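You operate a simulated robot arm through the tools that you are given. There is no shell and no other tool. Be economical: measure what you need, move in short steps, check, and stop when the job is done.

You run a simulated two-armed robot. Do the job below in one go: nothing can be reset, and whatever is moved stays where it is left.

TASK
Put the middle cap on the shelf of the hose bench. Then take the cap from the right end of the drawer bench and put it on top of the short teal cartridge. Then take the small tee and leave it on the middle of the drawer bench. Then fetch the small elbow and set it on the desk top in front of the grey boxes. Then open the middle blue drawer, take the green ring from the inside of the middle blue drawer and put it on the squared mat and shut the drawer again. Then shut the right blue drawer. Then take the door wedge and put it on the blue tray. Then take the orange handled jug on the desk top in front of the grey boxes and put it away on the shelf of the tall table. Then shut the right cupboard door. Then open the desk drawer, put the green chock from the top of the long desk in the inside of the desk drawer and shut the drawer again. Then take the bent white pipe and leave it on the top of the steel bench. Keep to this order. Set down upright: orange handled jug.

Only the result counts: the job must be done as asked and must still hold three seconds after the hand-in. Knocking over, shifting, dropping, spilling or breaking anything else fails it. A push-on lid holds only when it is set on centred and level and pressed home; a screw cap is set on level and turned clockwise until tight.

THE ROBOT
Two 7-joint arms with two-finger parallel grippers on one trunk, on a base that drives. Base frame: it is fixed to the floor where the robot stands at the start and does not move with it; the origin is under the middle of the robot, x ahead of it, y to its left, z up. Units: m, degrees, N and s.
The left shoulder is at the start at [0.07, 0.134, 1.151], the right one opposite. Places, roughly: bent white pipe (14x14x7 cm) [-4.7, -2.2, 0.2]; blue tray (27x19x3 cm) [-5, -5.3, 0.8]; cap [-4.75, -2.5, 0.75]; desk drawer [-4.1, -5.2, 0.6]; desk top in front of the grey boxes [-4.8, -5.3, 0.8]; door wedge (12x5x3 cm) [-4.6, -5.2, 0.3]; green chock (6x8x6 cm) [-3.8, -5.2, 0.8]; green ring (7x7x2 cm) [-4.7, -3.1, 0.7]; inside of the desk drawer [-4.1, -5.3, 0.6]; middle blue drawer [-4.7, -3.2, 0.7]; middle of the drawer bench [-4.7, -3, 0.9]; orange handled jug [-4.5, -5.25, 0.75]; right blue drawer [-4.6, -2.8, 0.7]; right cupboard door [-3.1, -5, 1]; shelf of the hose bench [-2.6, 3.7, 0.3]; shelf of the tall table [-4.8, 2.9, 0.4]; short teal cartridge [-4.75, -2.25, 1]; small elbow [-5, -3.75, 1]; small tee [-5, -3.75, 1]; squared mat [-4.8, -1.8, 0.9]; top of the steel bench [-4.8, -0.6, 0.8]. Payload 1.57 kg a hand.
The TCP of each hand is the grasp point between the finger pads, 0.03 m short of the fingertips. In the tool frame z runs along the fingers and y along their closing line. The gripper opens to 0.08 m. The fingers are 0.017 m wide and 0.012 m thick; the gripper's body (0.04 by 0.082 m) begins 0.08 m behind the TCP.
Orientation is that of the tool frame in the base frame, as a unit quaternion [x, y, z, w]. With the fingers straight down and closing along the base's y, the tool's x points along the base's -x, its y along +y and its z along -z.

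THE INTERFACE
- The arms move only by the tool step_arm. It takes "left_moves", "right_moves" or both (then of equal length, played together; a hand with none holds still); each is one flat list of numbers, 7 for each row, row after row: the shift along the tool's x, y, z in units of 40 mm (1.0 is 40 mm), then the turn, a rotation vector about the tool's x, y, z in units of 6 degrees (1.0 is 6 degrees), then the finger opening in m, from 0 to 0.08. In form: [x, y, z, ax, ay, az, gripper, x, y, z, ax, ay, az, gripper, ...]. A call has 1 to 20 rows; each row shifts and turns the commanded pose from where the row before left it, along the tool's axes as they then stand. A call with a number of a shift or a turn outside -1 to 1 is refused whole. Rows are played at 5 a second. More than 0.05 m and 8.6 degrees between two rows, or a gripper value outside its range, and nothing of the call is played. A pose out of reach is approached as far as the arm can. The call stops where the force on the tool passes 40 N (or 10 N more than at its start, if that is more) or the arm is blocked; 0.2 s more then pass. The fingers move at their own pace (about 0.153 m/s each) and stop on an object; they squeeze with about 36 N. The grip force told is the motor's: it shows also when the fingers shut on nothing. Time passes only in rows, and 0.2 s behind the last, so rows that do not move let the fingers close. The reply holds the time, the measured pose of the TCP, the force on the tool along the base axes, the opening and the grip force, in the units named above and with some noise, with the torque about the TCP (base axes, N m) and any sound that the robot's microphone picked up.
- Cameras (640 x 400 px; columns grow to the right, rows downward): "scene" is now at [0.1365, 0.0009, 1.3709]; the picture's right is [0.02, -1.00, 0.00], its down [-0.66, -0.01, -0.75] and it looks along [0.75, 0.01, -0.66] (base axes); focal length 280 px, centre (320, 200). "left" rides on the left gripper at [0.072, 0.007, -0.122] in its tool frame; the picture's right is [-0.09, 1.00, 0.00], its down [-0.84, -0.08, -0.54] and it looks along [-0.54, -0.05, 0.84] (tool axes); focal length 238 px, centre (320, 200). "right" rides on the right gripper at [0.072, -0.007, -0.122] in its tool frame; the picture's right is [0.09, 1.00, 0.00], its down [-0.84, 0.08, -0.54] and it looks along [-0.54, 0.05, 0.84] (tool axes); focal length 238 px, centre (320, 200). There is no depth. A picture from a camera that has moved, and an enlarged one, comes with that camera's place and axes in the base frame and with its lens.
- capture(camera): a new picture of that camera. It takes no simulated time.
- lift_body(by): slides the trunk up (or, below 0, down) by that many m; the arms and the scene camera ride with it, the base frame stays. It gives what a move gives, with no picture.
- steer(legs): drives the robot by 1 to 6 legs, each [ahead, left, turn to the left] in m, m and degrees, along the robot's own axes; the way and the turn of a leg run together, so that a leg with both is an arc; at most 1.5 m and 180 degrees a leg. The arms and the cameras ride along, it lands a little off, and it stops where it bumps. It gives what a move gives.
- head_to(pan, tilt): turns the head with the scene camera to pan (to the left, within 86 degrees either way) and tilt (down, from -29 to 69), counted from straight ahead of the robot. It gives what a move gives.
- close_up(camera, box): a new picture of the part [left, top, right, bottom] of that camera's present view, enlarged. It takes no simulated time.
- close_job(): hands the job in; it is judged then, once.

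Go step by step. Nothing tells you exact positions but the pictures and the camera data: compare them with the known pose of the tool, close in by small moves and look again before you grip or let go. The budget is 567 turns and 370 pictures, counting those below and the enlarged ones. Unless the task says otherwise, let go and move clear before handing in.

The tools are called after ">>>" by a JSON object that holds its "fn" and its "kwargs". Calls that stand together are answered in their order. step_arm: Moves the arms, as the interface text tells. Its arguments: {"type":"object","properties":{"left_moves":{"type":"array","items":{"type":"number"}},"right_moves":{"type":"array","items":{"type":"number"}}},"required":[]} The other tools are called the same way: lift_body (by) slides the trunk up or down; steer (legs) drives the base; head_to (pan, tilt) turns the head that bears the scene camera; capture (camera) takes a picture; close_up (camera, box) takes an enlarged picture of a part of a camera's view; close_job () hands the job in.

At the start:

```text
time: 0.0
left_eef_pos: [0.3817, 0.0803, 1.1235]
left_orientation: [-0.001, 1.0, -0.001, 0.0]
left_wrist_force: [0.2, 0.6, -0.7]
left_moment: [0.0, 0.0, 0.01]
left_grip_width: 0.0799
left_gripper_force: 0.1
right_eef_pos: [0.4087, -0.1844, 1.0663]
right_orientation: [0.0, 1.0, 0.0, 0.0]
right_wrist_force: [-0.5, 0.0, 0.0]
right_moment: [0.01, 0.03, 0.0]
right_grip_width: 0.08
right_gripper_force: 0.0
trunk travel left (down, up): [-0.725, 0.215]
robot x, y, heading: [-0.0002, 0.0009, -0.2]
head pan, tilt: [1.1, 41.1]
```

scene: 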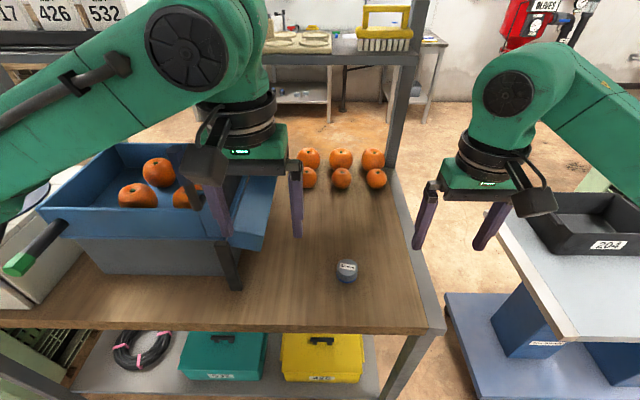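
right: 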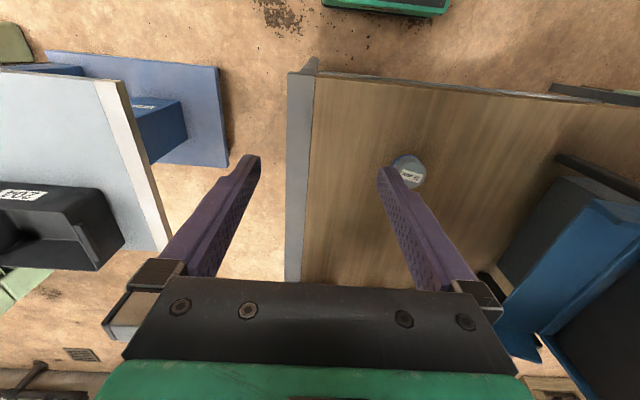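
left: 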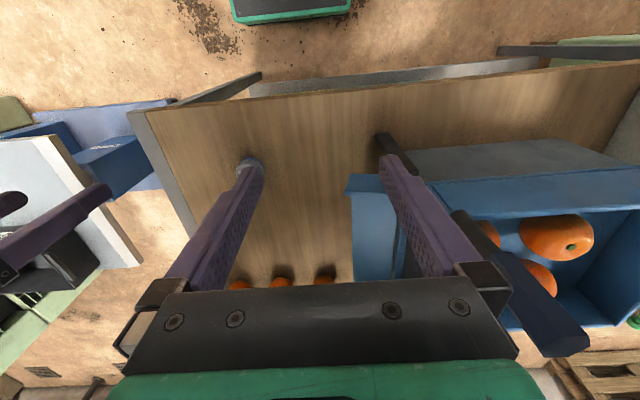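

I start in front of a wooden bench that isn't named in the job; the targets are mostly behind me. I'll look around to both sides before driving.

>>> {"fn": "head_to", "kwargs": {"pan": 86, "tilt": 20}}

>>> {"fn": "capture", "kwargs": {"camera": "scene"}}

>>> {"fn": "head_to", "kwargs": {"pan": -86, "tilt": 20}}

>>> {"fn": "capture", "kwargs": {"camera": "scene"}}

```text
time: 1.6
left_eef_pos: [0.3816, 0.0805, 1.1232]
left_orientation: [-0.001, 1.0, 0.0, -0.001]
left_wrist_force: [0.5, 0.0, 0.4]
left_moment: [0.0, 0.02, -0.02]
left_grip_width: 0.0801
left_gripper_force: 0.1
right_eef_pos: [0.4099, -0.1836, 1.0669]
right_orientation: [0.0, 1.0, 0.0, 0.0]
right_wrist_force: [-1.2, 1.0, -0.8]
right_moment: [-0.01, 0.03, -0.01]
right_grip_width: 0.08
right_gripper_force: 0.0
trunk travel left (down, up): [-0.725, 0.215]
robot x, y, heading: [-0.0018, 0.0012, -0.0]
head pan, tilt: [85.9, 20.0]
```

```text
366 pictures are left
camera scene: at [0.0589, 0.0922, 1.4039], right [1.0, -0.07, 0.0], down [-0.02, -0.34, -0.94], along [0.07, 0.94, -0.34], focal length 280 px, centre (320, 200)
```

scene: 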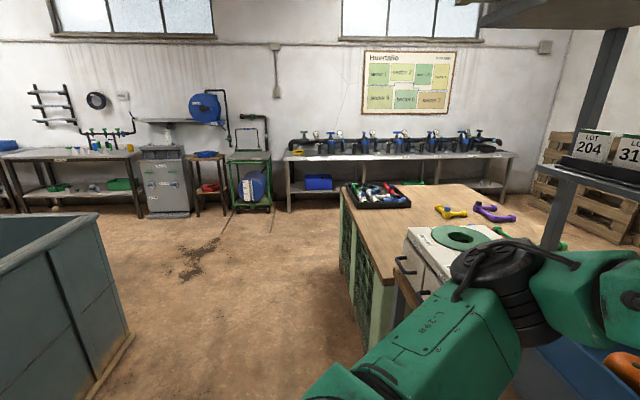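

```text
time: 4.2
left_eef_pos: [0.3809, 0.0812, 1.1234]
left_orientation: [-0.001, 1.0, 0.0, 0.0]
left_wrist_force: [0.4, 0.4, 0.1]
left_moment: [-0.01, -0.02, 0.0]
left_grip_width: 0.08
left_gripper_force: 0.0
right_eef_pos: [0.4099, -0.1832, 1.0673]
right_orientation: [0.0, 1.0, 0.0, -0.001]
right_wrist_force: [0.1, -0.2, -0.5]
right_moment: [0.03, 0.02, -0.04]
right_grip_width: 0.0798
right_gripper_force: 0.0
trunk travel left (down, up): [-0.725, 0.215]
robot x, y, heading: [0.0009, 0.0035, -0.0]
head pan, tilt: [-85.9, 20.0]
```

```text
365 pictures are left
camera scene: at [0.0589, -0.0936, 1.4039], right [-1.0, -0.07, 0.0], down [-0.02, 0.34, -0.94], along [0.07, -0.94, -0.34], focal length 280 px, centre (320, 200)
```

scene: 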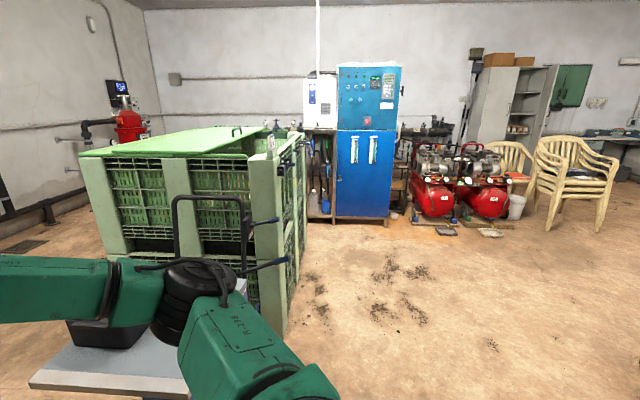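

The caps row seems to be on a bench on the far left wall, where the hoses are. I'll back out, turn left and drive up the aisle between the grey tank and the wooden table.

>>> {"fn": "steer", "kwargs": {"legs": [[-0.35, 0, 0], [0, 0, 90], [1.2, 0, 0]]}}

>>> {"fn": "head_to", "kwargs": {"pan": 30, "tilt": 15}}

>>> {"fn": "capture", "kwargs": {"camera": "scene"}}

```text
time: 16.2
left_eef_pos: [-0.5212, 1.5946, 1.1228]
left_orientation: [0.731, -0.683, 0.0, 0.0]
left_wrist_force: [-0.2, -0.5, 0.5]
left_moment: [-0.01, -0.01, 0.02]
left_grip_width: 0.0797
left_gripper_force: 0.0
right_eef_pos: [-0.2595, 1.6393, 1.0671]
right_orientation: [0.731, -0.683, 0.0, 0.0]
right_wrist_force: [0.7, -0.5, 0.1]
right_moment: [0.02, 0.0, -0.02]
right_grip_width: 0.08
right_gripper_force: 0.0
trunk travel left (down, up): [-0.725, 0.215]
robot x, y, heading: [-0.4158, 1.2205, 93.8]
head pan, tilt: [-85.9, 20.0]
```

```text
time: 18.1
left_eef_pos: [-0.5215, 1.5933, 1.1229]
left_orientation: [0.73, -0.683, 0.0, 0.0]
left_wrist_force: [-0.1, -0.1, 0.5]
left_moment: [-0.03, 0.02, 0.0]
left_grip_width: 0.0801
left_gripper_force: 0.2
right_eef_pos: [-0.2601, 1.6399, 1.0668]
right_orientation: [0.73, -0.684, 0.0, 0.0]
right_wrist_force: [-0.2, 0.0, -0.1]
right_moment: [-0.01, -0.01, -0.01]
right_grip_width: 0.08
right_gripper_force: 0.1
trunk travel left (down, up): [-0.725, 0.215]
robot x, y, heading: [-0.4158, 1.2164, 93.9]
head pan, tilt: [30.0, 15.0]
```

```text
364 pictures are left
camera scene: at [-0.4686, 1.3463, 1.4121], right [0.83, 0.56, 0.0], down [0.14, -0.22, -0.97], along [-0.54, 0.8, -0.26], focal length 280 px, centre (320, 200)
```

scene: 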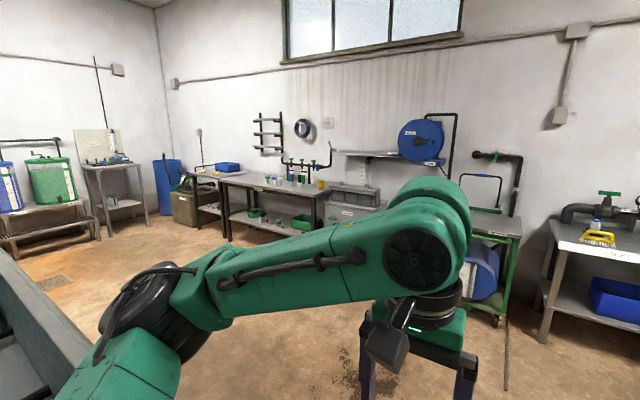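

The hose bench with a row of small things on top lies ahead-left. I'll go further up the aisle and turn to see it closer.

>>> {"fn": "steer", "kwargs": {"legs": [[1.3, 0, 0], [0, 0, 45], [1.2, 0, 0]]}}

>>> {"fn": "head_to", "kwargs": {"pan": 0, "tilt": 25}}

>>> {"fn": "capture", "kwargs": {"camera": "scene"}}

```text
time: 31.2
left_eef_pos: [-1.6179, 3.3523, 1.1218]
left_orientation: [0.925, -0.381, 0.002, 0.0]
left_wrist_force: [-0.4, 0.2, 0.2]
left_moment: [-0.01, -0.02, 0.0]
left_grip_width: 0.08
left_gripper_force: 0.1
right_eef_pos: [-1.4508, 3.5595, 1.0663]
right_orientation: [0.924, -0.383, 0.0, 0.0]
right_wrist_force: [-0.9, 0.0, -0.1]
right_moment: [0.02, -0.02, 0.02]
right_grip_width: 0.0801
right_gripper_force: 0.1
trunk travel left (down, up): [-0.725, 0.215]
robot x, y, heading: [-1.2869, 3.1364, 134.9]
head pan, tilt: [30.0, 15.0]
stopped in leg 3: the robot was blocked; the commanded pose is now the measured one
```

```text
time: 32.1
left_eef_pos: [-1.6168, 3.3513, 1.1229]
left_orientation: [0.924, -0.382, 0.001, 0.0]
left_wrist_force: [0.5, -0.5, 0.3]
left_moment: [-0.04, 0.02, -0.01]
left_grip_width: 0.0798
left_gripper_force: 0.2
right_eef_pos: [-1.4494, 3.559, 1.0655]
right_orientation: [0.924, -0.383, 0.0, 0.0]
right_wrist_force: [0.3, 0.1, -0.5]
right_moment: [-0.02, 0.02, -0.01]
right_grip_width: 0.08
right_gripper_force: 0.0
trunk travel left (down, up): [-0.725, 0.215]
robot x, y, heading: [-1.2908, 3.1374, 134.7]
head pan, tilt: [0.0, 25.0]
```

```text
363 pictures are left
camera scene: at [-1.3883, 3.2396, 1.3958], right [0.71, 0.71, 0.0], down [0.3, -0.3, -0.91], along [-0.64, 0.64, -0.42], focal length 280 px, centre (320, 200)
```

scene: 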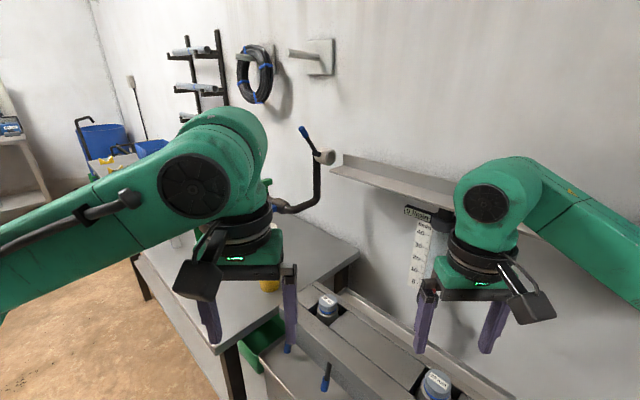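

I touched the cabinet next to the hose bench. Backing off, then going along the bench's front and turning to face it.

>>> {"fn": "steer", "kwargs": {"legs": [[-0.6, 0, 0], [0, 0, 45], [1.3, 0, 0], [0, 0, -90]]}}

>>> {"fn": "head_to", "kwargs": {"pan": 0, "tilt": 25}}

>>> {"fn": "capture", "kwargs": {"camera": "scene"}}

```text
time: 47.5
left_eef_pos: [-2.2427, 3.1087, 1.1239]
left_orientation: [-0.704, 0.711, -0.001, -0.001]
left_wrist_force: [0.1, -0.3, 0.4]
left_moment: [-0.01, 0.01, -0.04]
left_grip_width: 0.0801
left_gripper_force: 0.1
right_eef_pos: [-1.9772, 3.1346, 1.0662]
right_orientation: [-0.702, 0.712, 0.0, 0.0]
right_wrist_force: [-1.0, 0.2, 0.3]
right_moment: [-0.02, 0.03, 0.0]
right_grip_width: 0.08
right_gripper_force: 0.0
trunk travel left (down, up): [-0.725, 0.215]
robot x, y, heading: [-2.1629, 2.7284, 89.3]
head pan, tilt: [0.0, 25.0]
```

```text
time: 48.1
left_eef_pos: [-2.2431, 3.1099, 1.1229]
left_orientation: [-0.704, 0.71, 0.0, 0.0]
left_wrist_force: [-0.6, -0.4, -0.1]
left_moment: [0.0, 0.02, 0.01]
left_grip_width: 0.0801
left_gripper_force: 0.0
right_eef_pos: [-1.9781, 3.1335, 1.0661]
right_orientation: [-0.703, 0.711, 0.0, 0.0]
right_wrist_force: [-0.2, -0.6, -0.3]
right_moment: [0.01, 0.02, 0.0]
right_grip_width: 0.08
right_gripper_force: 0.1
trunk travel left (down, up): [-0.725, 0.215]
robot x, y, heading: [-2.1656, 2.7276, 89.4]
head pan, tilt: [0.0, 25.0]
```

```text
362 pictures are left
camera scene: at [-2.1622, 2.8684, 1.3958], right [1.0, -0.01, 0.0], down [-0.01, -0.42, -0.91], along [0.01, 0.91, -0.42], focal length 280 px, centre (320, 200)
```

scene: 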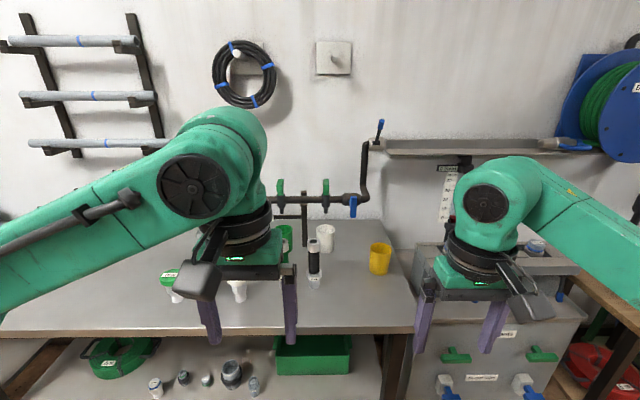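

>>> {"fn": "close_up", "kwargs": {"camera": "scene", "box": [80, 200, 400, 400]}}

>>> {"fn": "steer", "kwargs": {"legs": [[-0.3, 0.5, 0]]}}

>>> {"fn": "capture", "kwargs": {"camera": "scene"}}

```text
2.00 times, centred on (240, 300) of scene
camera zoom: at [-2.1622, 2.8684, 1.3958], right [1.0, -0.01, 0.0], down [-0.01, -0.42, -0.91], along [0.01, 0.91, -0.42], focal length 559 px, centre (480, 0)
```

zoom: 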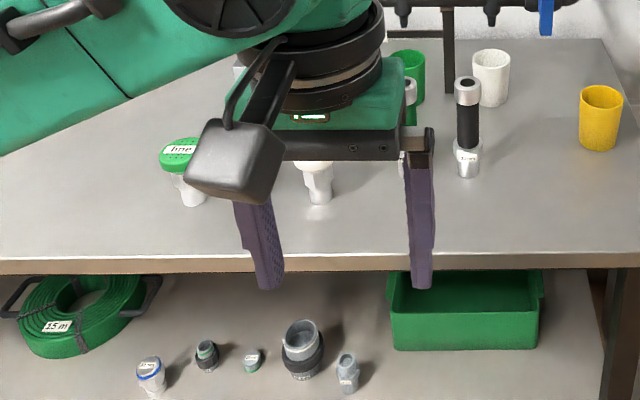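

```text
time: 51.4
left_eef_pos: [-2.7445, 2.8121, 1.1221]
left_orientation: [-0.704, 0.711, 0.0, 0.0]
left_wrist_force: [-0.6, -0.3, 0.2]
left_moment: [-0.03, 0.02, -0.01]
left_grip_width: 0.0797
left_gripper_force: 0.2
right_eef_pos: [-2.4784, 2.8365, 1.0665]
right_orientation: [-0.703, 0.711, -0.001, 0.0]
right_wrist_force: [-0.2, 0.1, -0.5]
right_moment: [-0.03, 0.01, -0.03]
right_grip_width: 0.08
right_gripper_force: 0.0
trunk travel left (down, up): [-0.725, 0.215]
robot x, y, heading: [-2.6641, 2.4295, 89.4]
head pan, tilt: [0.0, 25.0]
```

```text
360 pictures are left
camera scene: at [-2.6639, 2.5713, 1.3958], right [1.0, -0.01, 0.0], down [-0.01, -0.42, -0.91], along [0.01, 0.91, -0.42], focal length 280 px, centre (320, 200)
```

scene: 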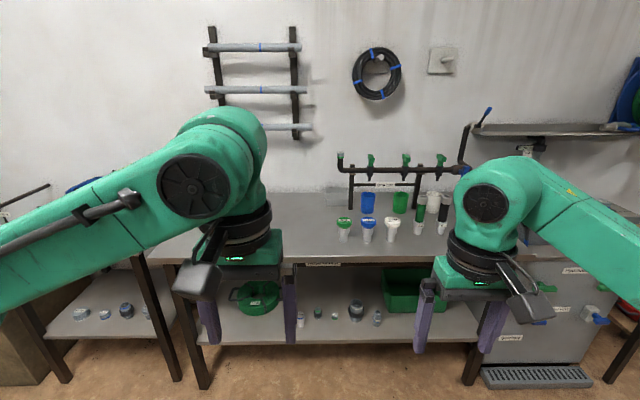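

>>> {"fn": "close_up", "kwargs": {"camera": "scene", "box": [320, 170, 480, 270]}}

>>> {"fn": "close_up", "kwargs": {"camera": "scene", "box": [230, 260, 450, 350]}}

>>> {"fn": "close_up", "kwargs": {"camera": "scene", "box": [0, 250, 200, 375]}}

```text
4.00 times, centred on (400, 220) of scene
camera zoom: at [-2.6639, 2.5713, 1.3958], right [1.0, -0.01, 0.0], down [-0.01, -0.42, -0.91], along [0.01, 0.91, -0.42], focal length 1118 px, centre (0, 120)
```

zoom: 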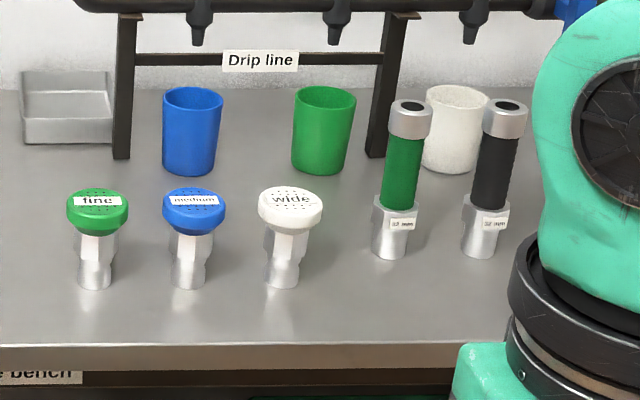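

```text
2.91 times, centred on (340, 305) of scene
camera zoom: at [-2.6639, 2.5713, 1.3958], right [1.0, -0.01, 0.0], down [-0.01, -0.42, -0.91], along [0.01, 0.91, -0.42], focal length 813 px, centre (262, -106)
```

zoom: 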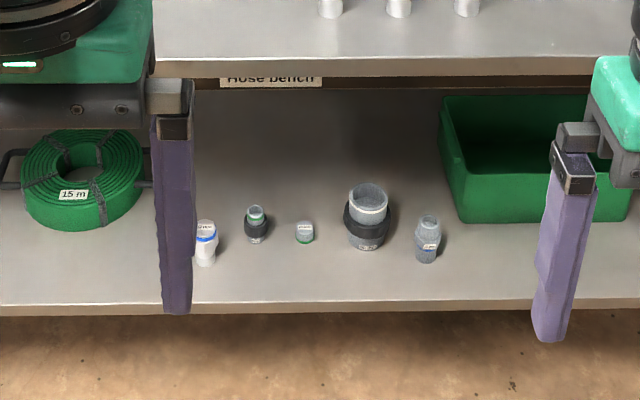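

```text
3.20 times, centred on (100, 312) of scene
camera zoom: at [-2.6639, 2.5713, 1.3958], right [1.0, -0.01, 0.0], down [-0.01, -0.42, -0.91], along [0.01, 0.91, -0.42], focal length 894 px, centre (1024, -160)
```

zoom: 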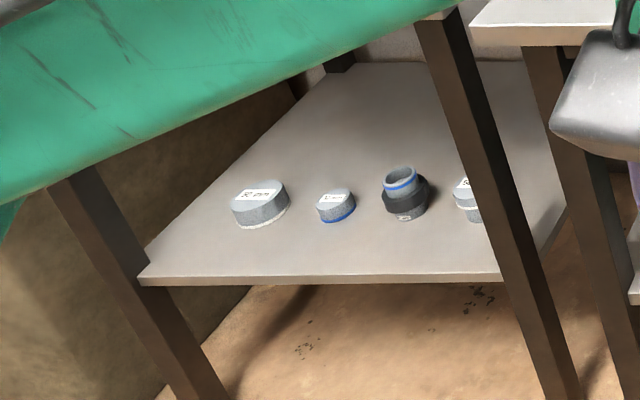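

Several pipe caps are around by size; I need the overview of the drawer bench before deciding which cap is "middle". I'll turn left and look towards the south-west of the room.

>>> {"fn": "steer", "kwargs": {"legs": [[-0.2, 0, 0], [0, 0, 120]]}}

>>> {"fn": "head_to", "kwargs": {"pan": 0, "tilt": 15}}

>>> {"fn": "capture", "kwargs": {"camera": "scene"}}

>>> {"fn": "head_to", "kwargs": {"pan": 60, "tilt": 15}}

>>> {"fn": "capture", "kwargs": {"camera": "scene"}}

```text
time: 58.1
left_eef_pos: [-2.9522, 1.9589, 1.1235]
left_orientation: [0.962, 0.273, 0.001, -0.001]
left_wrist_force: [0.6, 0.0, 0.2]
left_moment: [-0.01, 0.05, 0.04]
left_grip_width: 0.0799
left_gripper_force: 0.1
right_eef_pos: [-3.1166, 2.1718, 1.0676]
right_orientation: [0.962, 0.272, 0.0, 0.0]
right_wrist_force: [0.5, 0.0, -0.1]
right_moment: [0.03, 0.02, -0.01]
right_grip_width: 0.0803
right_gripper_force: 0.1
trunk travel left (down, up): [-0.725, 0.215]
robot x, y, heading: [-2.6688, 2.2259, -148.6]
head pan, tilt: [0.0, 25.0]
```

```text
time: 58.8
left_eef_pos: [-2.9524, 1.9591, 1.1223]
left_orientation: [0.962, 0.274, 0.001, 0.0]
left_wrist_force: [-0.4, 0.6, -0.2]
left_moment: [0.04, 0.01, 0.04]
left_grip_width: 0.08
left_gripper_force: 0.0
right_eef_pos: [-3.1154, 2.1709, 1.0674]
right_orientation: [0.962, 0.273, 0.0, 0.0]
right_wrist_force: [-0.3, -0.8, 1.0]
right_moment: [0.0, 0.01, 0.01]
right_grip_width: 0.08
right_gripper_force: 0.1
trunk travel left (down, up): [-0.725, 0.215]
robot x, y, heading: [-2.6688, 2.2259, -148.2]
head pan, tilt: [0.0, 15.0]
```

```text
356 pictures are left
camera scene: at [-2.791, 2.1524, 1.412], right [-0.52, 0.85, 0.0], down [0.22, 0.14, -0.97], along [-0.82, -0.51, -0.26], focal length 280 px, centre (320, 200)
```

scene: 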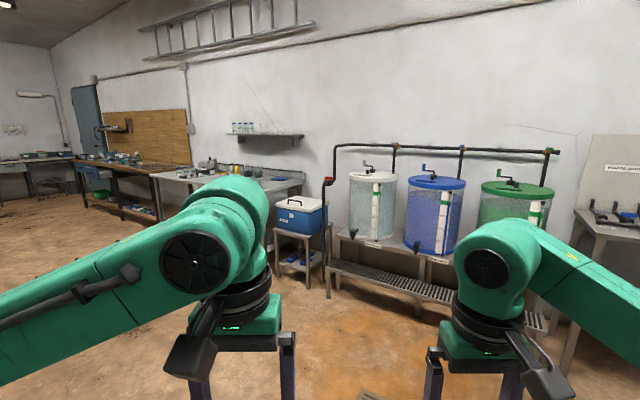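

```text
time: 60.1
left_eef_pos: [-2.9534, 1.9595, 1.1234]
left_orientation: [0.962, 0.273, 0.001, 0.0]
left_wrist_force: [0.6, -0.7, 1.2]
left_moment: [-0.01, 0.01, 0.0]
left_grip_width: 0.08
left_gripper_force: 0.1
right_eef_pos: [-3.1164, 2.1706, 1.0669]
right_orientation: [0.962, 0.273, 0.0, -0.001]
right_wrist_force: [0.3, 0.1, 0.2]
right_moment: [0.02, 0.04, 0.02]
right_grip_width: 0.0798
right_gripper_force: 0.0
trunk travel left (down, up): [-0.725, 0.215]
robot x, y, heading: [-2.6686, 2.231, -148.4]
head pan, tilt: [60.0, 15.0]
```

```text
355 pictures are left
camera scene: at [-2.709, 2.108, 1.4121], right [-1.0, -0.03, 0.0], down [-0.01, 0.26, -0.97], along [0.03, -0.97, -0.26], focal length 280 px, centre (320, 200)
```

scene: 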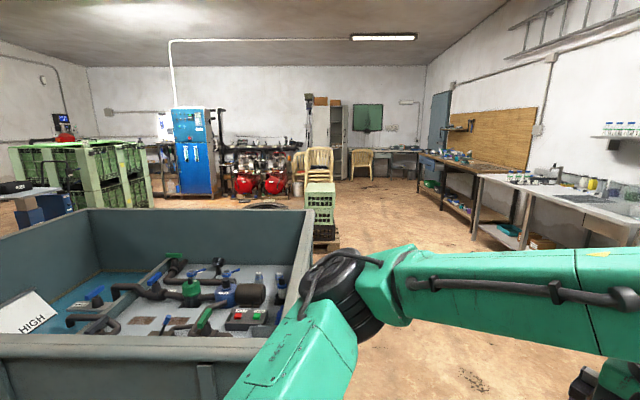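

The aisle along the west wall is free. I'll drive down to the drawer bench.

>>> {"fn": "steer", "kwargs": {"legs": [[0.9, 0, 0], [0, 0, 58], [1.5, 0, 0], [1.5, 0, 0], [0.9, 0, 0], [0, 0, -90]]}}

>>> {"fn": "head_to", "kwargs": {"pan": 0, "tilt": 25}}

>>> {"fn": "capture", "kwargs": {"camera": "scene"}}

```text
time: 89.7
left_eef_pos: [-3.8899, -2.24, 1.1217]
left_orientation: [1.0, -0.011, 0.001, 0.0]
left_wrist_force: [0.4, 0.4, -0.5]
left_moment: [0.0, 0.0, 0.01]
left_grip_width: 0.0799
left_gripper_force: 0.1
right_eef_pos: [-3.9111, -1.9748, 1.0671]
right_orientation: [1.0, -0.011, 0.0, 0.0]
right_wrist_force: [-0.1, -0.6, 0.1]
right_moment: [-0.03, -0.03, -0.01]
right_grip_width: 0.0797
right_gripper_force: 0.0
trunk travel left (down, up): [-0.725, 0.215]
robot x, y, heading: [-3.5092, -2.1679, 178.6]
head pan, tilt: [60.0, 15.0]
```

```text
time: 91.0
left_eef_pos: [-3.8887, -2.2396, 1.1236]
left_orientation: [1.0, -0.01, 0.0, 0.0]
left_wrist_force: [-0.3, -0.2, 0.4]
left_moment: [-0.01, 0.0, -0.03]
left_grip_width: 0.0799
left_gripper_force: 0.0
right_eef_pos: [-3.911, -1.9743, 1.0671]
right_orientation: [1.0, -0.012, 0.0, 0.0]
right_wrist_force: [-0.1, -0.7, -0.3]
right_moment: [0.0, 0.0, -0.01]
right_grip_width: 0.0801
right_gripper_force: 0.1
trunk travel left (down, up): [-0.725, 0.215]
robot x, y, heading: [-3.5042, -2.1697, 178.6]
head pan, tilt: [0.0, 25.0]
```

```text
354 pictures are left
camera scene: at [-3.6462, -2.1651, 1.3958], right [0.02, 1.0, 0.0], down [0.42, -0.01, -0.91], along [-0.91, 0.02, -0.42], focal length 280 px, centre (320, 200)
```

scene: 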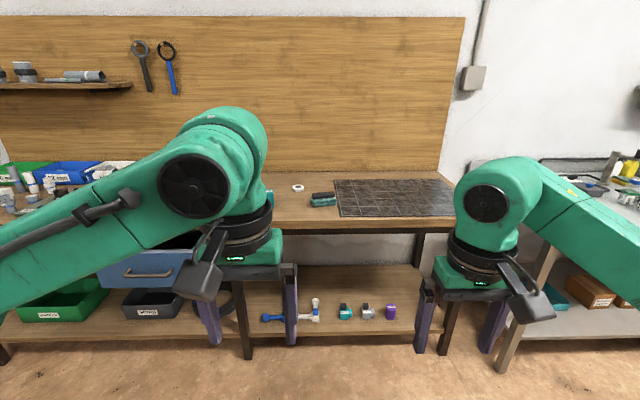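

>>> {"fn": "close_up", "kwargs": {"camera": "scene", "box": [200, 160, 480, 335]}}

>>> {"fn": "steer", "kwargs": {"legs": [[0, 0.75, 0]]}}

>>> {"fn": "capture", "kwargs": {"camera": "scene"}}

```text
2.29 times, centred on (340, 248) of scene
camera zoom: at [-3.6462, -2.1651, 1.3958], right [0.02, 1.0, 0.0], down [0.42, -0.01, -0.91], along [-0.91, 0.02, -0.42], focal length 639 px, centre (274, 91)
```

zoom: 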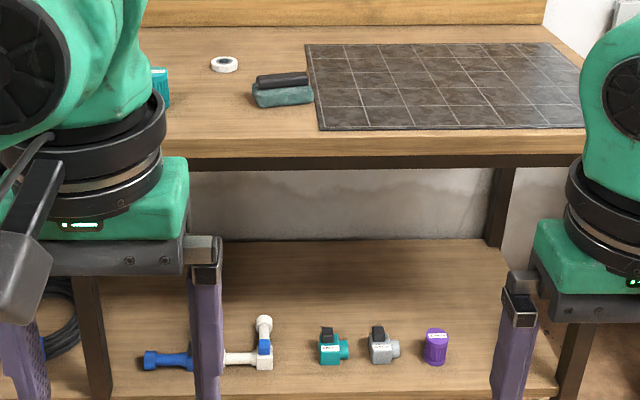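

```text
time: 95.0
left_eef_pos: [-3.9022, -2.9834, 1.1228]
left_orientation: [1.0, -0.006, 0.001, 0.0]
left_wrist_force: [0.4, 0.1, -0.3]
left_moment: [0.0, 0.01, -0.01]
left_grip_width: 0.0799
left_gripper_force: 0.0
right_eef_pos: [-3.9267, -2.7178, 1.067]
right_orientation: [1.0, -0.005, 0.0, 0.001]
right_wrist_force: [0.3, 0.2, 0.1]
right_moment: [-0.02, 0.01, -0.03]
right_grip_width: 0.0799
right_gripper_force: 0.0
trunk travel left (down, up): [-0.725, 0.215]
robot x, y, heading: [-3.5147, -2.9056, 179.4]
head pan, tilt: [0.0, 25.0]
```

```text
352 pictures are left
camera scene: at [-3.6595, -2.9059, 1.3958], right [0.01, 1.0, 0.0], down [0.42, -0.01, -0.91], along [-0.91, 0.01, -0.42], focal length 280 px, centre (320, 200)
```

scene: 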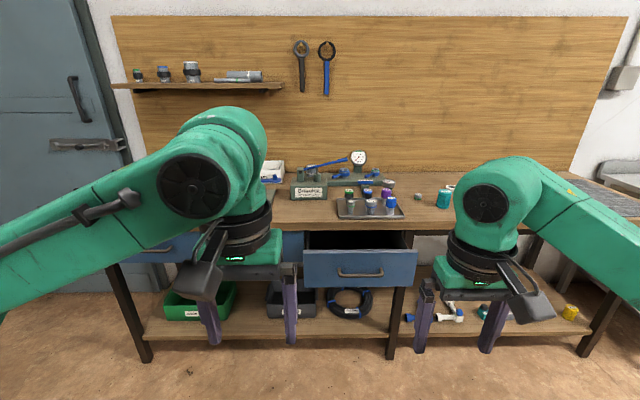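

>>> {"fn": "close_up", "kwargs": {"camera": "scene", "box": [250, 145, 490, 295]}}

>>> {"fn": "steer", "kwargs": {"legs": [[0.0, 0.6, 0]]}}

>>> {"fn": "capture", "kwargs": {"camera": "scene"}}

```text
2.67 times, centred on (370, 220) of scene
camera zoom: at [-3.6595, -2.9059, 1.3958], right [0.01, 1.0, 0.0], down [0.42, -0.01, -0.91], along [-0.91, 0.01, -0.42], focal length 745 px, centre (187, 147)
```

zoom: 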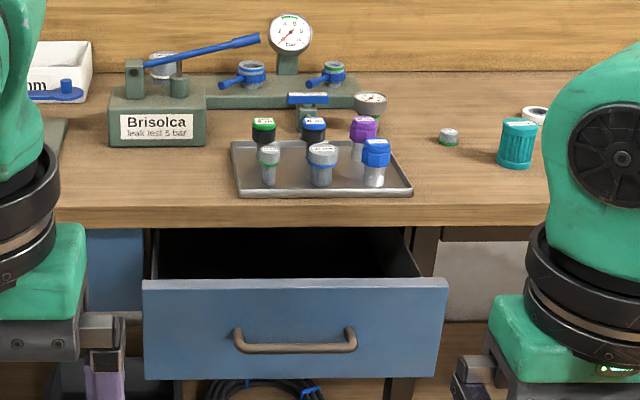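

```text
time: 98.3
left_eef_pos: [-3.8976, -3.5867, 1.1227]
left_orientation: [1.0, 0.009, 0.0, 0.0]
left_wrist_force: [-0.1, -0.5, 0.7]
left_moment: [0.01, -0.01, -0.01]
left_grip_width: 0.08
left_gripper_force: 0.1
right_eef_pos: [-3.9309, -3.3229, 1.0662]
right_orientation: [1.0, 0.007, 0.0, 0.001]
right_wrist_force: [-0.2, -0.2, 0.3]
right_moment: [-0.04, -0.04, -0.01]
right_grip_width: 0.0799
right_gripper_force: 0.1
trunk travel left (down, up): [-0.725, 0.215]
robot x, y, heading: [-3.5166, -3.5024, -179.1]
head pan, tilt: [0.0, 25.0]
```

```text
350 pictures are left
camera scene: at [-3.6587, -3.5032, 1.3958], right [-0.02, 1.0, 0.0], down [0.42, 0.01, -0.91], along [-0.91, -0.01, -0.42], focal length 280 px, centre (320, 200)
```

scene: 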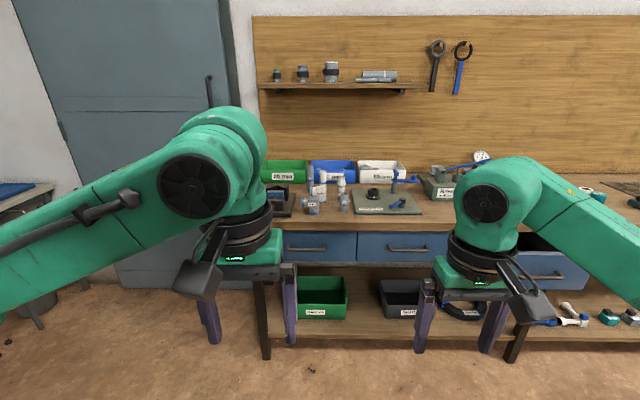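

>>> {"fn": "close_up", "kwargs": {"camera": "scene", "box": [250, 50, 430, 162]}}

>>> {"fn": "close_up", "kwargs": {"camera": "scene", "box": [250, 150, 450, 275]}}

```text
3.56 times, centred on (340, 106) of scene
camera zoom: at [-3.6587, -3.5032, 1.3958], right [-0.02, 1.0, 0.0], down [0.42, 0.01, -0.91], along [-0.91, -0.01, -0.42], focal length 994 px, centre (249, 534)
```

zoom: 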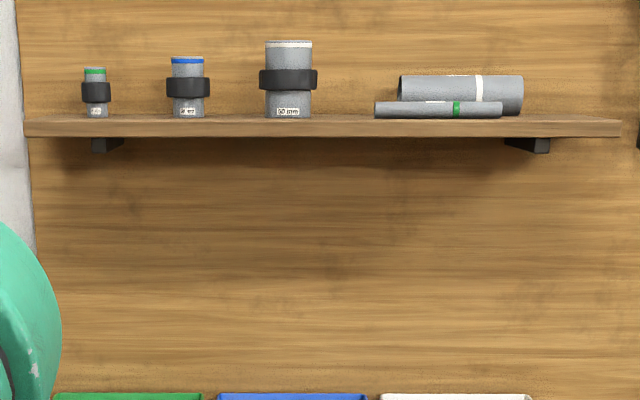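

```text
3.20 times, centred on (350, 212) of scene
camera zoom: at [-3.6587, -3.5032, 1.3958], right [-0.02, 1.0, 0.0], down [0.42, 0.01, -0.91], along [-0.91, -0.01, -0.42], focal length 894 px, centre (224, 160)
```

zoom: 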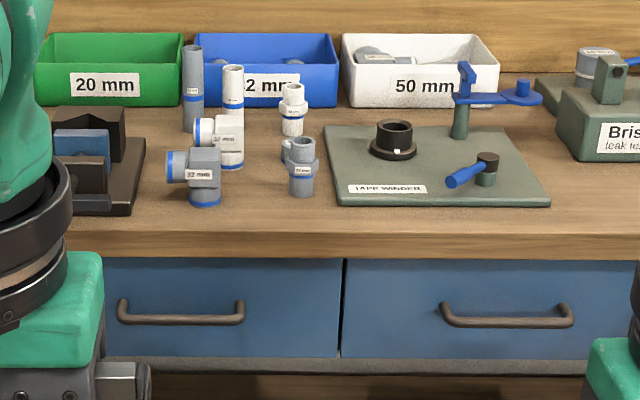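

The size scheme is 20 mm green, 32 mm blue, 50 mm white, so "middle" likely means 32 mm. I'll raise the trunk to peer into the bins while I am here.

>>> {"fn": "lift_body", "kwargs": {"by": 0.21}}

>>> {"fn": "steer", "kwargs": {"legs": [[0.25, 0.2, 0]]}}

>>> {"fn": "head_to", "kwargs": {"pan": 0, "tilt": 40}}

>>> {"fn": "capture", "kwargs": {"camera": "scene"}}

```text
time: 100.6
left_eef_pos: [-3.8979, -3.5869, 1.3326]
left_orientation: [1.0, 0.009, 0.001, 0.0]
left_wrist_force: [0.0, -0.9, 0.9]
left_moment: [-0.03, 0.0, -0.02]
left_grip_width: 0.0799
left_gripper_force: 0.1
right_eef_pos: [-3.9313, -3.3235, 1.2753]
right_orientation: [1.0, 0.008, 0.0, 0.0]
right_wrist_force: [-0.4, 0.8, -0.4]
right_moment: [-0.02, 0.02, 0.02]
right_grip_width: 0.08
right_gripper_force: 0.0
trunk travel left (down, up): [-0.935, 0.005]
robot x, y, heading: [-3.5194, -3.5007, -179.1]
head pan, tilt: [0.0, 25.0]
```

```text
time: 102.7
left_eef_pos: [-4.1383, -3.7908, 1.3339]
left_orientation: [1.0, 0.009, -0.002, 0.001]
left_wrist_force: [-0.4, 1.0, -0.7]
left_moment: [0.02, 0.01, -0.01]
left_grip_width: 0.0799
left_gripper_force: 0.0
right_eef_pos: [-4.1705, -3.5256, 1.2765]
right_orientation: [1.0, 0.007, -0.001, 0.001]
right_wrist_force: [0.6, -0.1, 0.1]
right_moment: [-0.02, 0.01, 0.0]
right_grip_width: 0.0798
right_gripper_force: 0.1
trunk travel left (down, up): [-0.935, 0.005]
robot x, y, heading: [-3.7587, -3.7119, -179.2]
head pan, tilt: [0.0, 25.0]
```

```text
time: 103.5
left_eef_pos: [-4.14, -3.7922, 1.3339]
left_orientation: [1.0, 0.007, 0.001, -0.001]
left_wrist_force: [0.0, -0.5, -0.8]
left_moment: [0.0, -0.04, -0.04]
left_grip_width: 0.0799
left_gripper_force: 0.2
right_eef_pos: [-4.1721, -3.5278, 1.2767]
right_orientation: [1.0, 0.007, -0.001, 0.0]
right_wrist_force: [-1.5, 0.7, 0.1]
right_moment: [0.0, 0.05, 0.0]
right_grip_width: 0.0802
right_gripper_force: 0.1
trunk travel left (down, up): [-0.935, 0.005]
robot x, y, heading: [-3.7614, -3.7062, -179.4]
head pan, tilt: [0.0, 40.0]
```

```text
347 pictures are left
camera scene: at [-3.8934, -3.7085, 1.5826], right [-0.01, 1.0, 0.0], down [0.64, 0.01, -0.77], along [-0.77, -0.01, -0.64], focal length 280 px, centre (320, 200)
```

scene: 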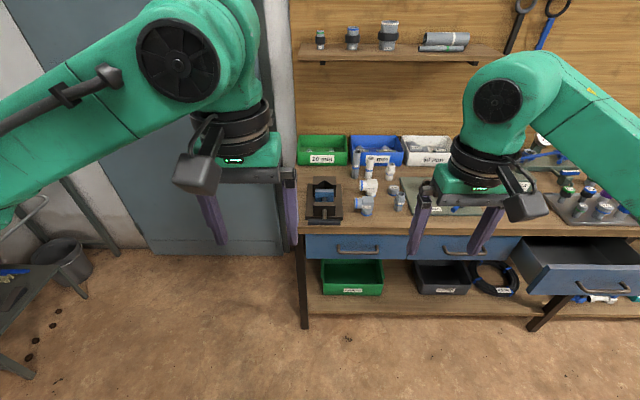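

>>> {"fn": "close_up", "kwargs": {"camera": "scene", "box": [285, 120, 465, 232]}}

>>> {"fn": "close_up", "kwargs": {"camera": "scene", "box": [500, 130, 640, 300]}}

```text
3.56 times, centred on (375, 176) of scene
camera zoom: at [-3.8934, -3.7085, 1.5826], right [-0.01, 1.0, 0.0], down [0.64, 0.01, -0.77], along [-0.77, -0.01, -0.64], focal length 994 px, centre (124, 285)
```

zoom: 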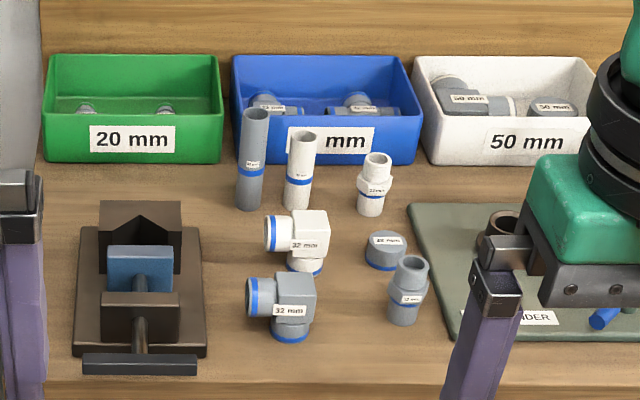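

```text
2.35 times, centred on (570, 215) of scene
camera zoom: at [-3.8934, -3.7085, 1.5826], right [-0.01, 1.0, 0.0], down [0.64, 0.01, -0.77], along [-0.77, -0.01, -0.64], focal length 658 px, centre (-268, 165)
```

zoom: 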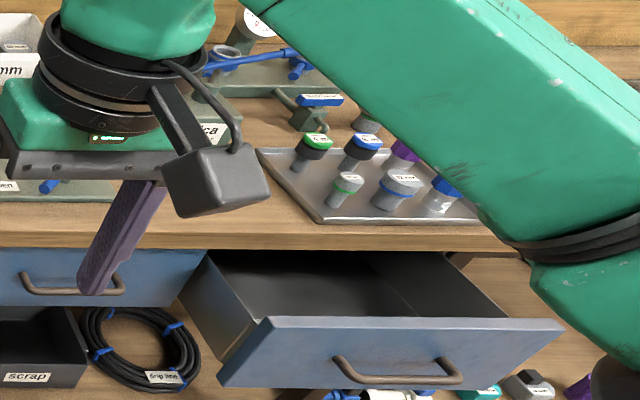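

There is a 32 mm cap on this bench too. I'll view the tray with its row of caps straight on.

>>> {"fn": "steer", "kwargs": {"legs": [[-0.1, -0.95, 0]]}}

>>> {"fn": "capture", "kwargs": {"camera": "scene"}}

>>> {"fn": "close_up", "kwargs": {"camera": "scene", "box": [260, 100, 460, 225]}}

```text
time: 108.5
left_eef_pos: [-4.0594, -2.8335, 1.3321]
left_orientation: [1.0, 0.017, 0.001, -0.001]
left_wrist_force: [0.5, -0.2, -0.3]
left_moment: [0.03, -0.01, -0.02]
left_grip_width: 0.0798
left_gripper_force: 0.0
right_eef_pos: [-4.0973, -2.5711, 1.2775]
right_orientation: [1.0, 0.017, 0.0, 0.0]
right_wrist_force: [-0.5, -0.1, -0.2]
right_moment: [-0.01, 0.02, -0.02]
right_grip_width: 0.0798
right_gripper_force: 0.0
trunk travel left (down, up): [-0.935, 0.005]
robot x, y, heading: [-3.6817, -2.741, -178.3]
head pan, tilt: [0.0, 40.0]
```

```text
344 pictures are left
camera scene: at [-3.8146, -2.7462, 1.5825], right [-0.03, 1.0, 0.0], down [0.64, 0.02, -0.77], along [-0.77, -0.02, -0.64], focal length 280 px, centre (320, 200)
```

scene: 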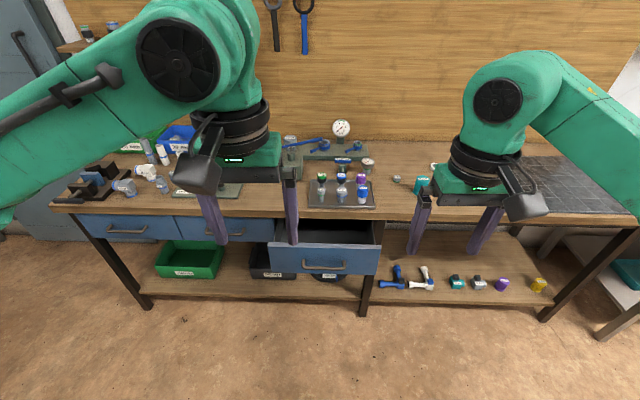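

```text
3.20 times, centred on (360, 162) of scene
camera zoom: at [-3.8146, -2.7462, 1.5825], right [-0.03, 1.0, 0.0], down [0.64, 0.02, -0.77], along [-0.77, -0.02, -0.64], focal length 894 px, centre (192, 320)
```

zoom: 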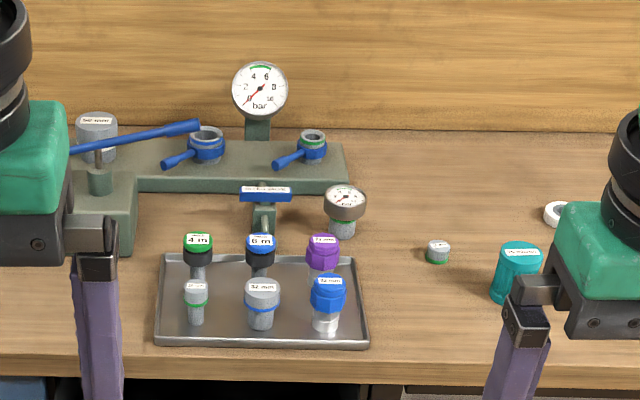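

Caps come in three sizes; I need to check the ones by the hose bench and on the first bench before choosing the "middle" one. Driving back north to inspect.

>>> {"fn": "steer", "kwargs": {"legs": [[-0.05, 0, -91.7], [1.5, 0, 0], [1.5, 0, 0], [1.5, 0, 0], [0.5, 0, 0]]}}

>>> {"fn": "capture", "kwargs": {"camera": "scene"}}

```text
time: 136.4
left_eef_pos: [-3.7978, 2.5742, 1.3333]
left_orientation: [0.717, -0.697, -0.001, 0.0]
left_wrist_force: [0.5, 0.6, 0.1]
left_moment: [0.04, -0.01, -0.01]
left_grip_width: 0.0799
left_gripper_force: 0.0
right_eef_pos: [-3.5337, 2.6095, 1.2777]
right_orientation: [0.717, -0.697, -0.001, -0.001]
right_wrist_force: [-0.5, 1.0, 0.3]
right_moment: [0.01, -0.02, 0.0]
right_grip_width: 0.0799
right_gripper_force: 0.0
trunk travel left (down, up): [-0.935, 0.005]
robot x, y, heading: [-3.7099, 2.1973, 91.2]
head pan, tilt: [0.0, 40.0]
```

```text
342 pictures are left
camera scene: at [-3.7082, 2.3292, 1.5828], right [1.0, 0.03, 0.0], down [0.02, -0.64, -0.77], along [-0.02, 0.77, -0.64], focal length 280 px, centre (320, 200)
```

scene: 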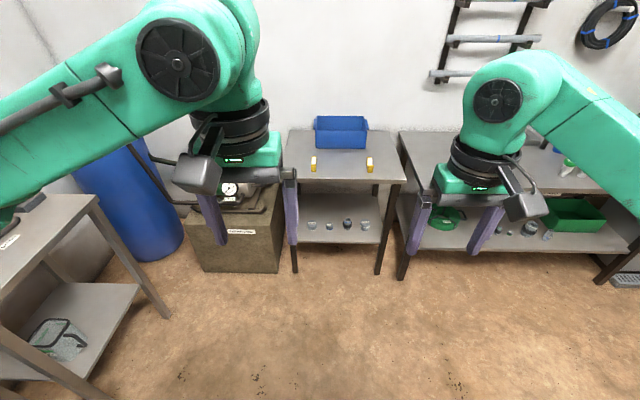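

>>> {"fn": "close_up", "kwargs": {"camera": "scene", "box": [290, 195, 390, 257]}}

>>> {"fn": "close_up", "kwargs": {"camera": "scene", "box": [420, 170, 580, 270]}}

>>> {"fn": "close_up", "kwargs": {"camera": "scene", "box": [0, 180, 200, 400]}}

```text
6.40 times, centred on (340, 226) of scene
camera zoom: at [-3.7082, 2.3292, 1.5828], right [1.0, 0.03, 0.0], down [0.02, -0.64, -0.77], along [-0.02, 0.77, -0.64], focal length 1789 px, centre (192, 34)
```

zoom: 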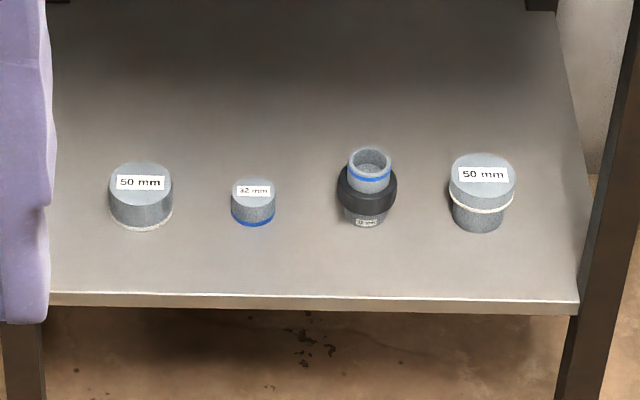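

```text
4.00 times, centred on (500, 220) of scene
camera zoom: at [-3.7082, 2.3292, 1.5828], right [1.0, 0.03, 0.0], down [0.02, -0.64, -0.77], along [-0.02, 0.77, -0.64], focal length 1118 px, centre (-400, 120)
```

zoom: 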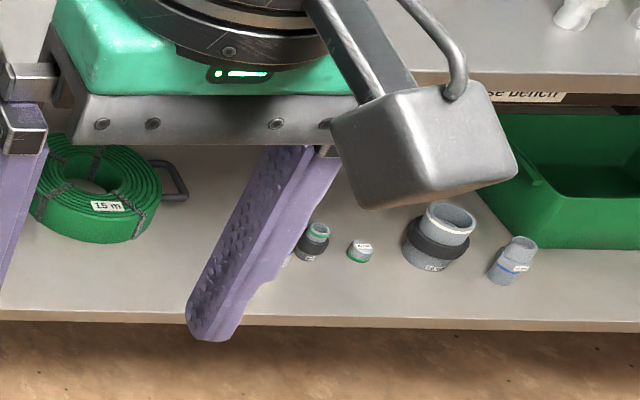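

```text
1.82 times, centred on (100, 290) of scene
camera zoom: at [-3.7082, 2.3292, 1.5828], right [1.0, 0.03, 0.0], down [0.02, -0.64, -0.77], along [-0.02, 0.77, -0.64], focal length 508 px, centre (720, 36)
```

zoom: 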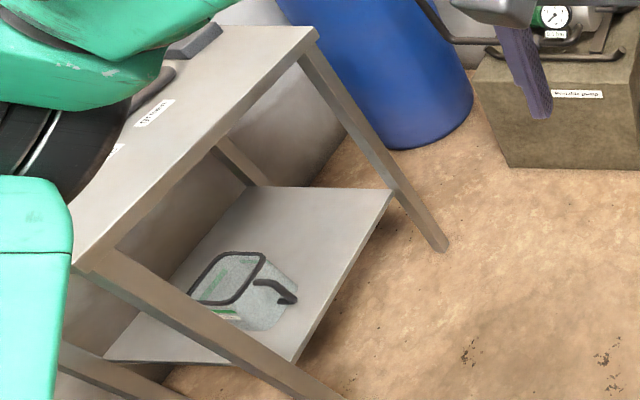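

There's a 32 mm cap here and another on the drawer bench, so the unqualified "middle cap" isn't settled yet. I'll also check the one on the start bench.

>>> {"fn": "steer", "kwargs": {"legs": [[0.25, 0, -91.2], [1.5, 0, 0], [1.5, 0, 0], [0.2, 0, -90], [1.5, 0, 0], [0.3, 0, 0]]}}

>>> {"fn": "head_to", "kwargs": {"pan": 60, "tilt": 30}}

>>> {"fn": "capture", "kwargs": {"camera": "scene"}}

```text
time: 167.3
left_eef_pos: [-0.169, 0.1782, 1.3336]
left_orientation: [0.692, 0.722, -0.001, 0.001]
left_wrist_force: [-0.1, -0.1, -0.5]
left_moment: [0.0, -0.04, -0.02]
left_grip_width: 0.0799
left_gripper_force: 0.0
right_eef_pos: [-0.4322, 0.1389, 1.2776]
right_orientation: [0.692, 0.722, 0.0, 0.0]
right_wrist_force: [0.6, -0.2, 0.6]
right_moment: [-0.02, 0.03, -0.01]
right_grip_width: 0.08
right_gripper_force: 0.0
trunk travel left (down, up): [-0.935, 0.005]
robot x, y, heading: [-0.264, 0.5535, -87.4]
head pan, tilt: [0.0, 40.0]
cut short: leg 1
```

```text
time: 168.7
left_eef_pos: [-0.1676, 0.1772, 1.3321]
left_orientation: [0.691, 0.723, 0.0, 0.001]
left_wrist_force: [-0.6, -0.2, 0.0]
left_moment: [0.04, 0.01, -0.01]
left_grip_width: 0.0801
left_gripper_force: 0.2
right_eef_pos: [-0.4319, 0.1362, 1.2781]
right_orientation: [0.692, 0.722, -0.001, -0.001]
right_wrist_force: [0.3, 0.0, -0.6]
right_moment: [-0.04, 0.0, 0.02]
right_grip_width: 0.0798
right_gripper_force: 0.1
trunk travel left (down, up): [-0.935, 0.005]
robot x, y, heading: [-0.2651, 0.5522, -87.5]
head pan, tilt: [60.0, 30.0]
```

```text
338 pictures are left
camera scene: at [-0.1816, 0.4609, 1.5979], right [-0.46, -0.89, 0.0], down [-0.44, 0.23, -0.87], along [0.77, -0.4, -0.5], focal length 280 px, centre (320, 200)
```

scene: 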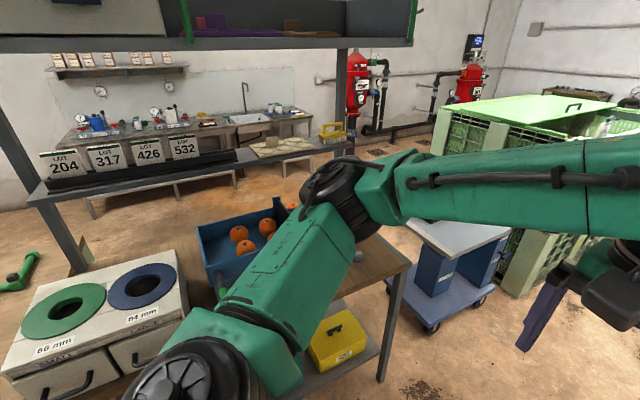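

>>> {"fn": "steer", "kwargs": {"legs": [[0.55, 0, 0], [0, 0.0, 87.4]]}}

>>> {"fn": "head_to", "kwargs": {"pan": 0, "tilt": 40}}

>>> {"fn": "capture", "kwargs": {"camera": "scene"}}

```text
time: 175.5
left_eef_pos: [0.1399, 0.0532, 1.333]
left_orientation: [0.026, 1.0, 0.0, -0.001]
left_wrist_force: [-0.6, -0.1, 0.3]
left_moment: [-0.01, 0.02, 0.06]
left_grip_width: 0.0799
left_gripper_force: 0.0
right_eef_pos: [0.155, -0.2131, 1.2768]
right_orientation: [0.024, 1.0, 0.0, 0.001]
right_wrist_force: [0.3, 0.7, -0.4]
right_moment: [-0.01, -0.02, 0.05]
right_grip_width: 0.08
right_gripper_force: 0.1
trunk travel left (down, up): [-0.935, 0.005]
robot x, y, heading: [-0.2467, -0.0041, -3.0]
head pan, tilt: [60.0, 30.0]
```

```text
time: 176.8
left_eef_pos: [0.1395, 0.055, 1.3329]
left_orientation: [0.024, 1.0, 0.0, 0.0]
left_wrist_force: [-0.5, -0.6, 0.3]
left_moment: [0.01, -0.01, 0.0]
left_grip_width: 0.0802
left_gripper_force: 0.1
right_eef_pos: [0.1553, -0.213, 1.2768]
right_orientation: [0.025, 1.0, 0.0, -0.001]
right_wrist_force: [0.2, 0.2, -0.2]
right_moment: [0.03, -0.02, 0.0]
right_grip_width: 0.0802
right_gripper_force: 0.0
trunk travel left (down, up): [-0.935, 0.005]
robot x, y, heading: [-0.2429, -0.0067, -2.5]
head pan, tilt: [0.0, 40.0]
```

```text
337 pictures are left
camera scene: at [-0.1078, -0.0158, 1.5825], right [-0.05, -1.0, 0.0], down [-0.64, 0.03, -0.77], along [0.77, -0.04, -0.64], focal length 280 px, centre (320, 200)
```

scene: 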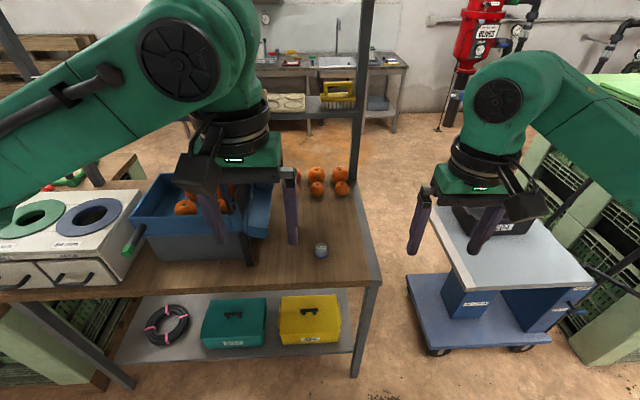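

>>> {"fn": "close_up", "kwargs": {"camera": "scene", "box": [296, 234, 344, 264]}}

>>> {"fn": "close_up", "kwargs": {"camera": "scene", "box": [240, 40, 420, 152]}}

```text
13.33 times, centred on (320, 249) of scene
camera zoom: at [-0.1078, -0.0158, 1.5825], right [-0.05, -1.0, 0.0], down [-0.64, 0.03, -0.77], along [0.77, -0.04, -0.64], focal length 3727 px, centre (320, -453)
```

zoom: 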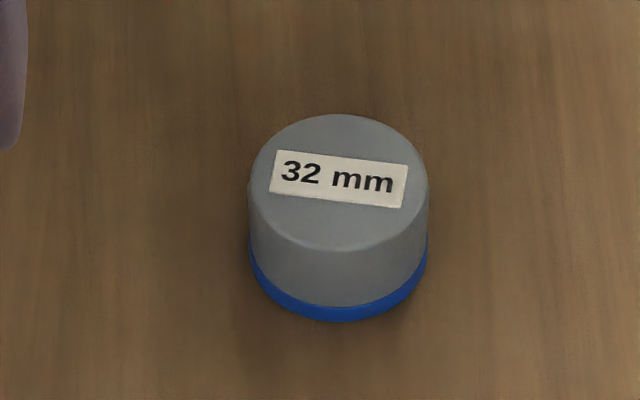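

```text
3.56 times, centred on (330, 96) of scene
camera zoom: at [-0.1078, -0.0158, 1.5825], right [-0.05, -1.0, 0.0], down [-0.64, 0.03, -0.77], along [0.77, -0.04, -0.64], focal length 994 px, centre (284, 570)
```

zoom: 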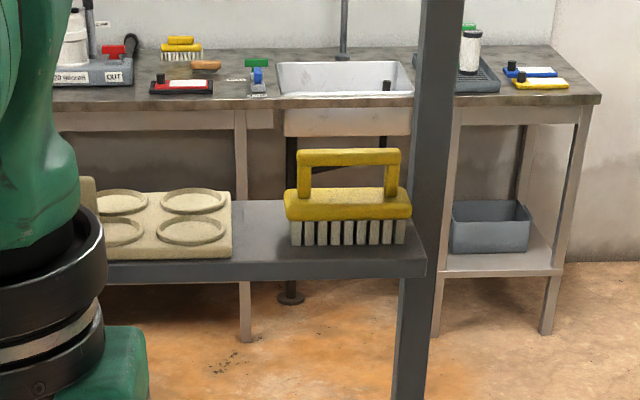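

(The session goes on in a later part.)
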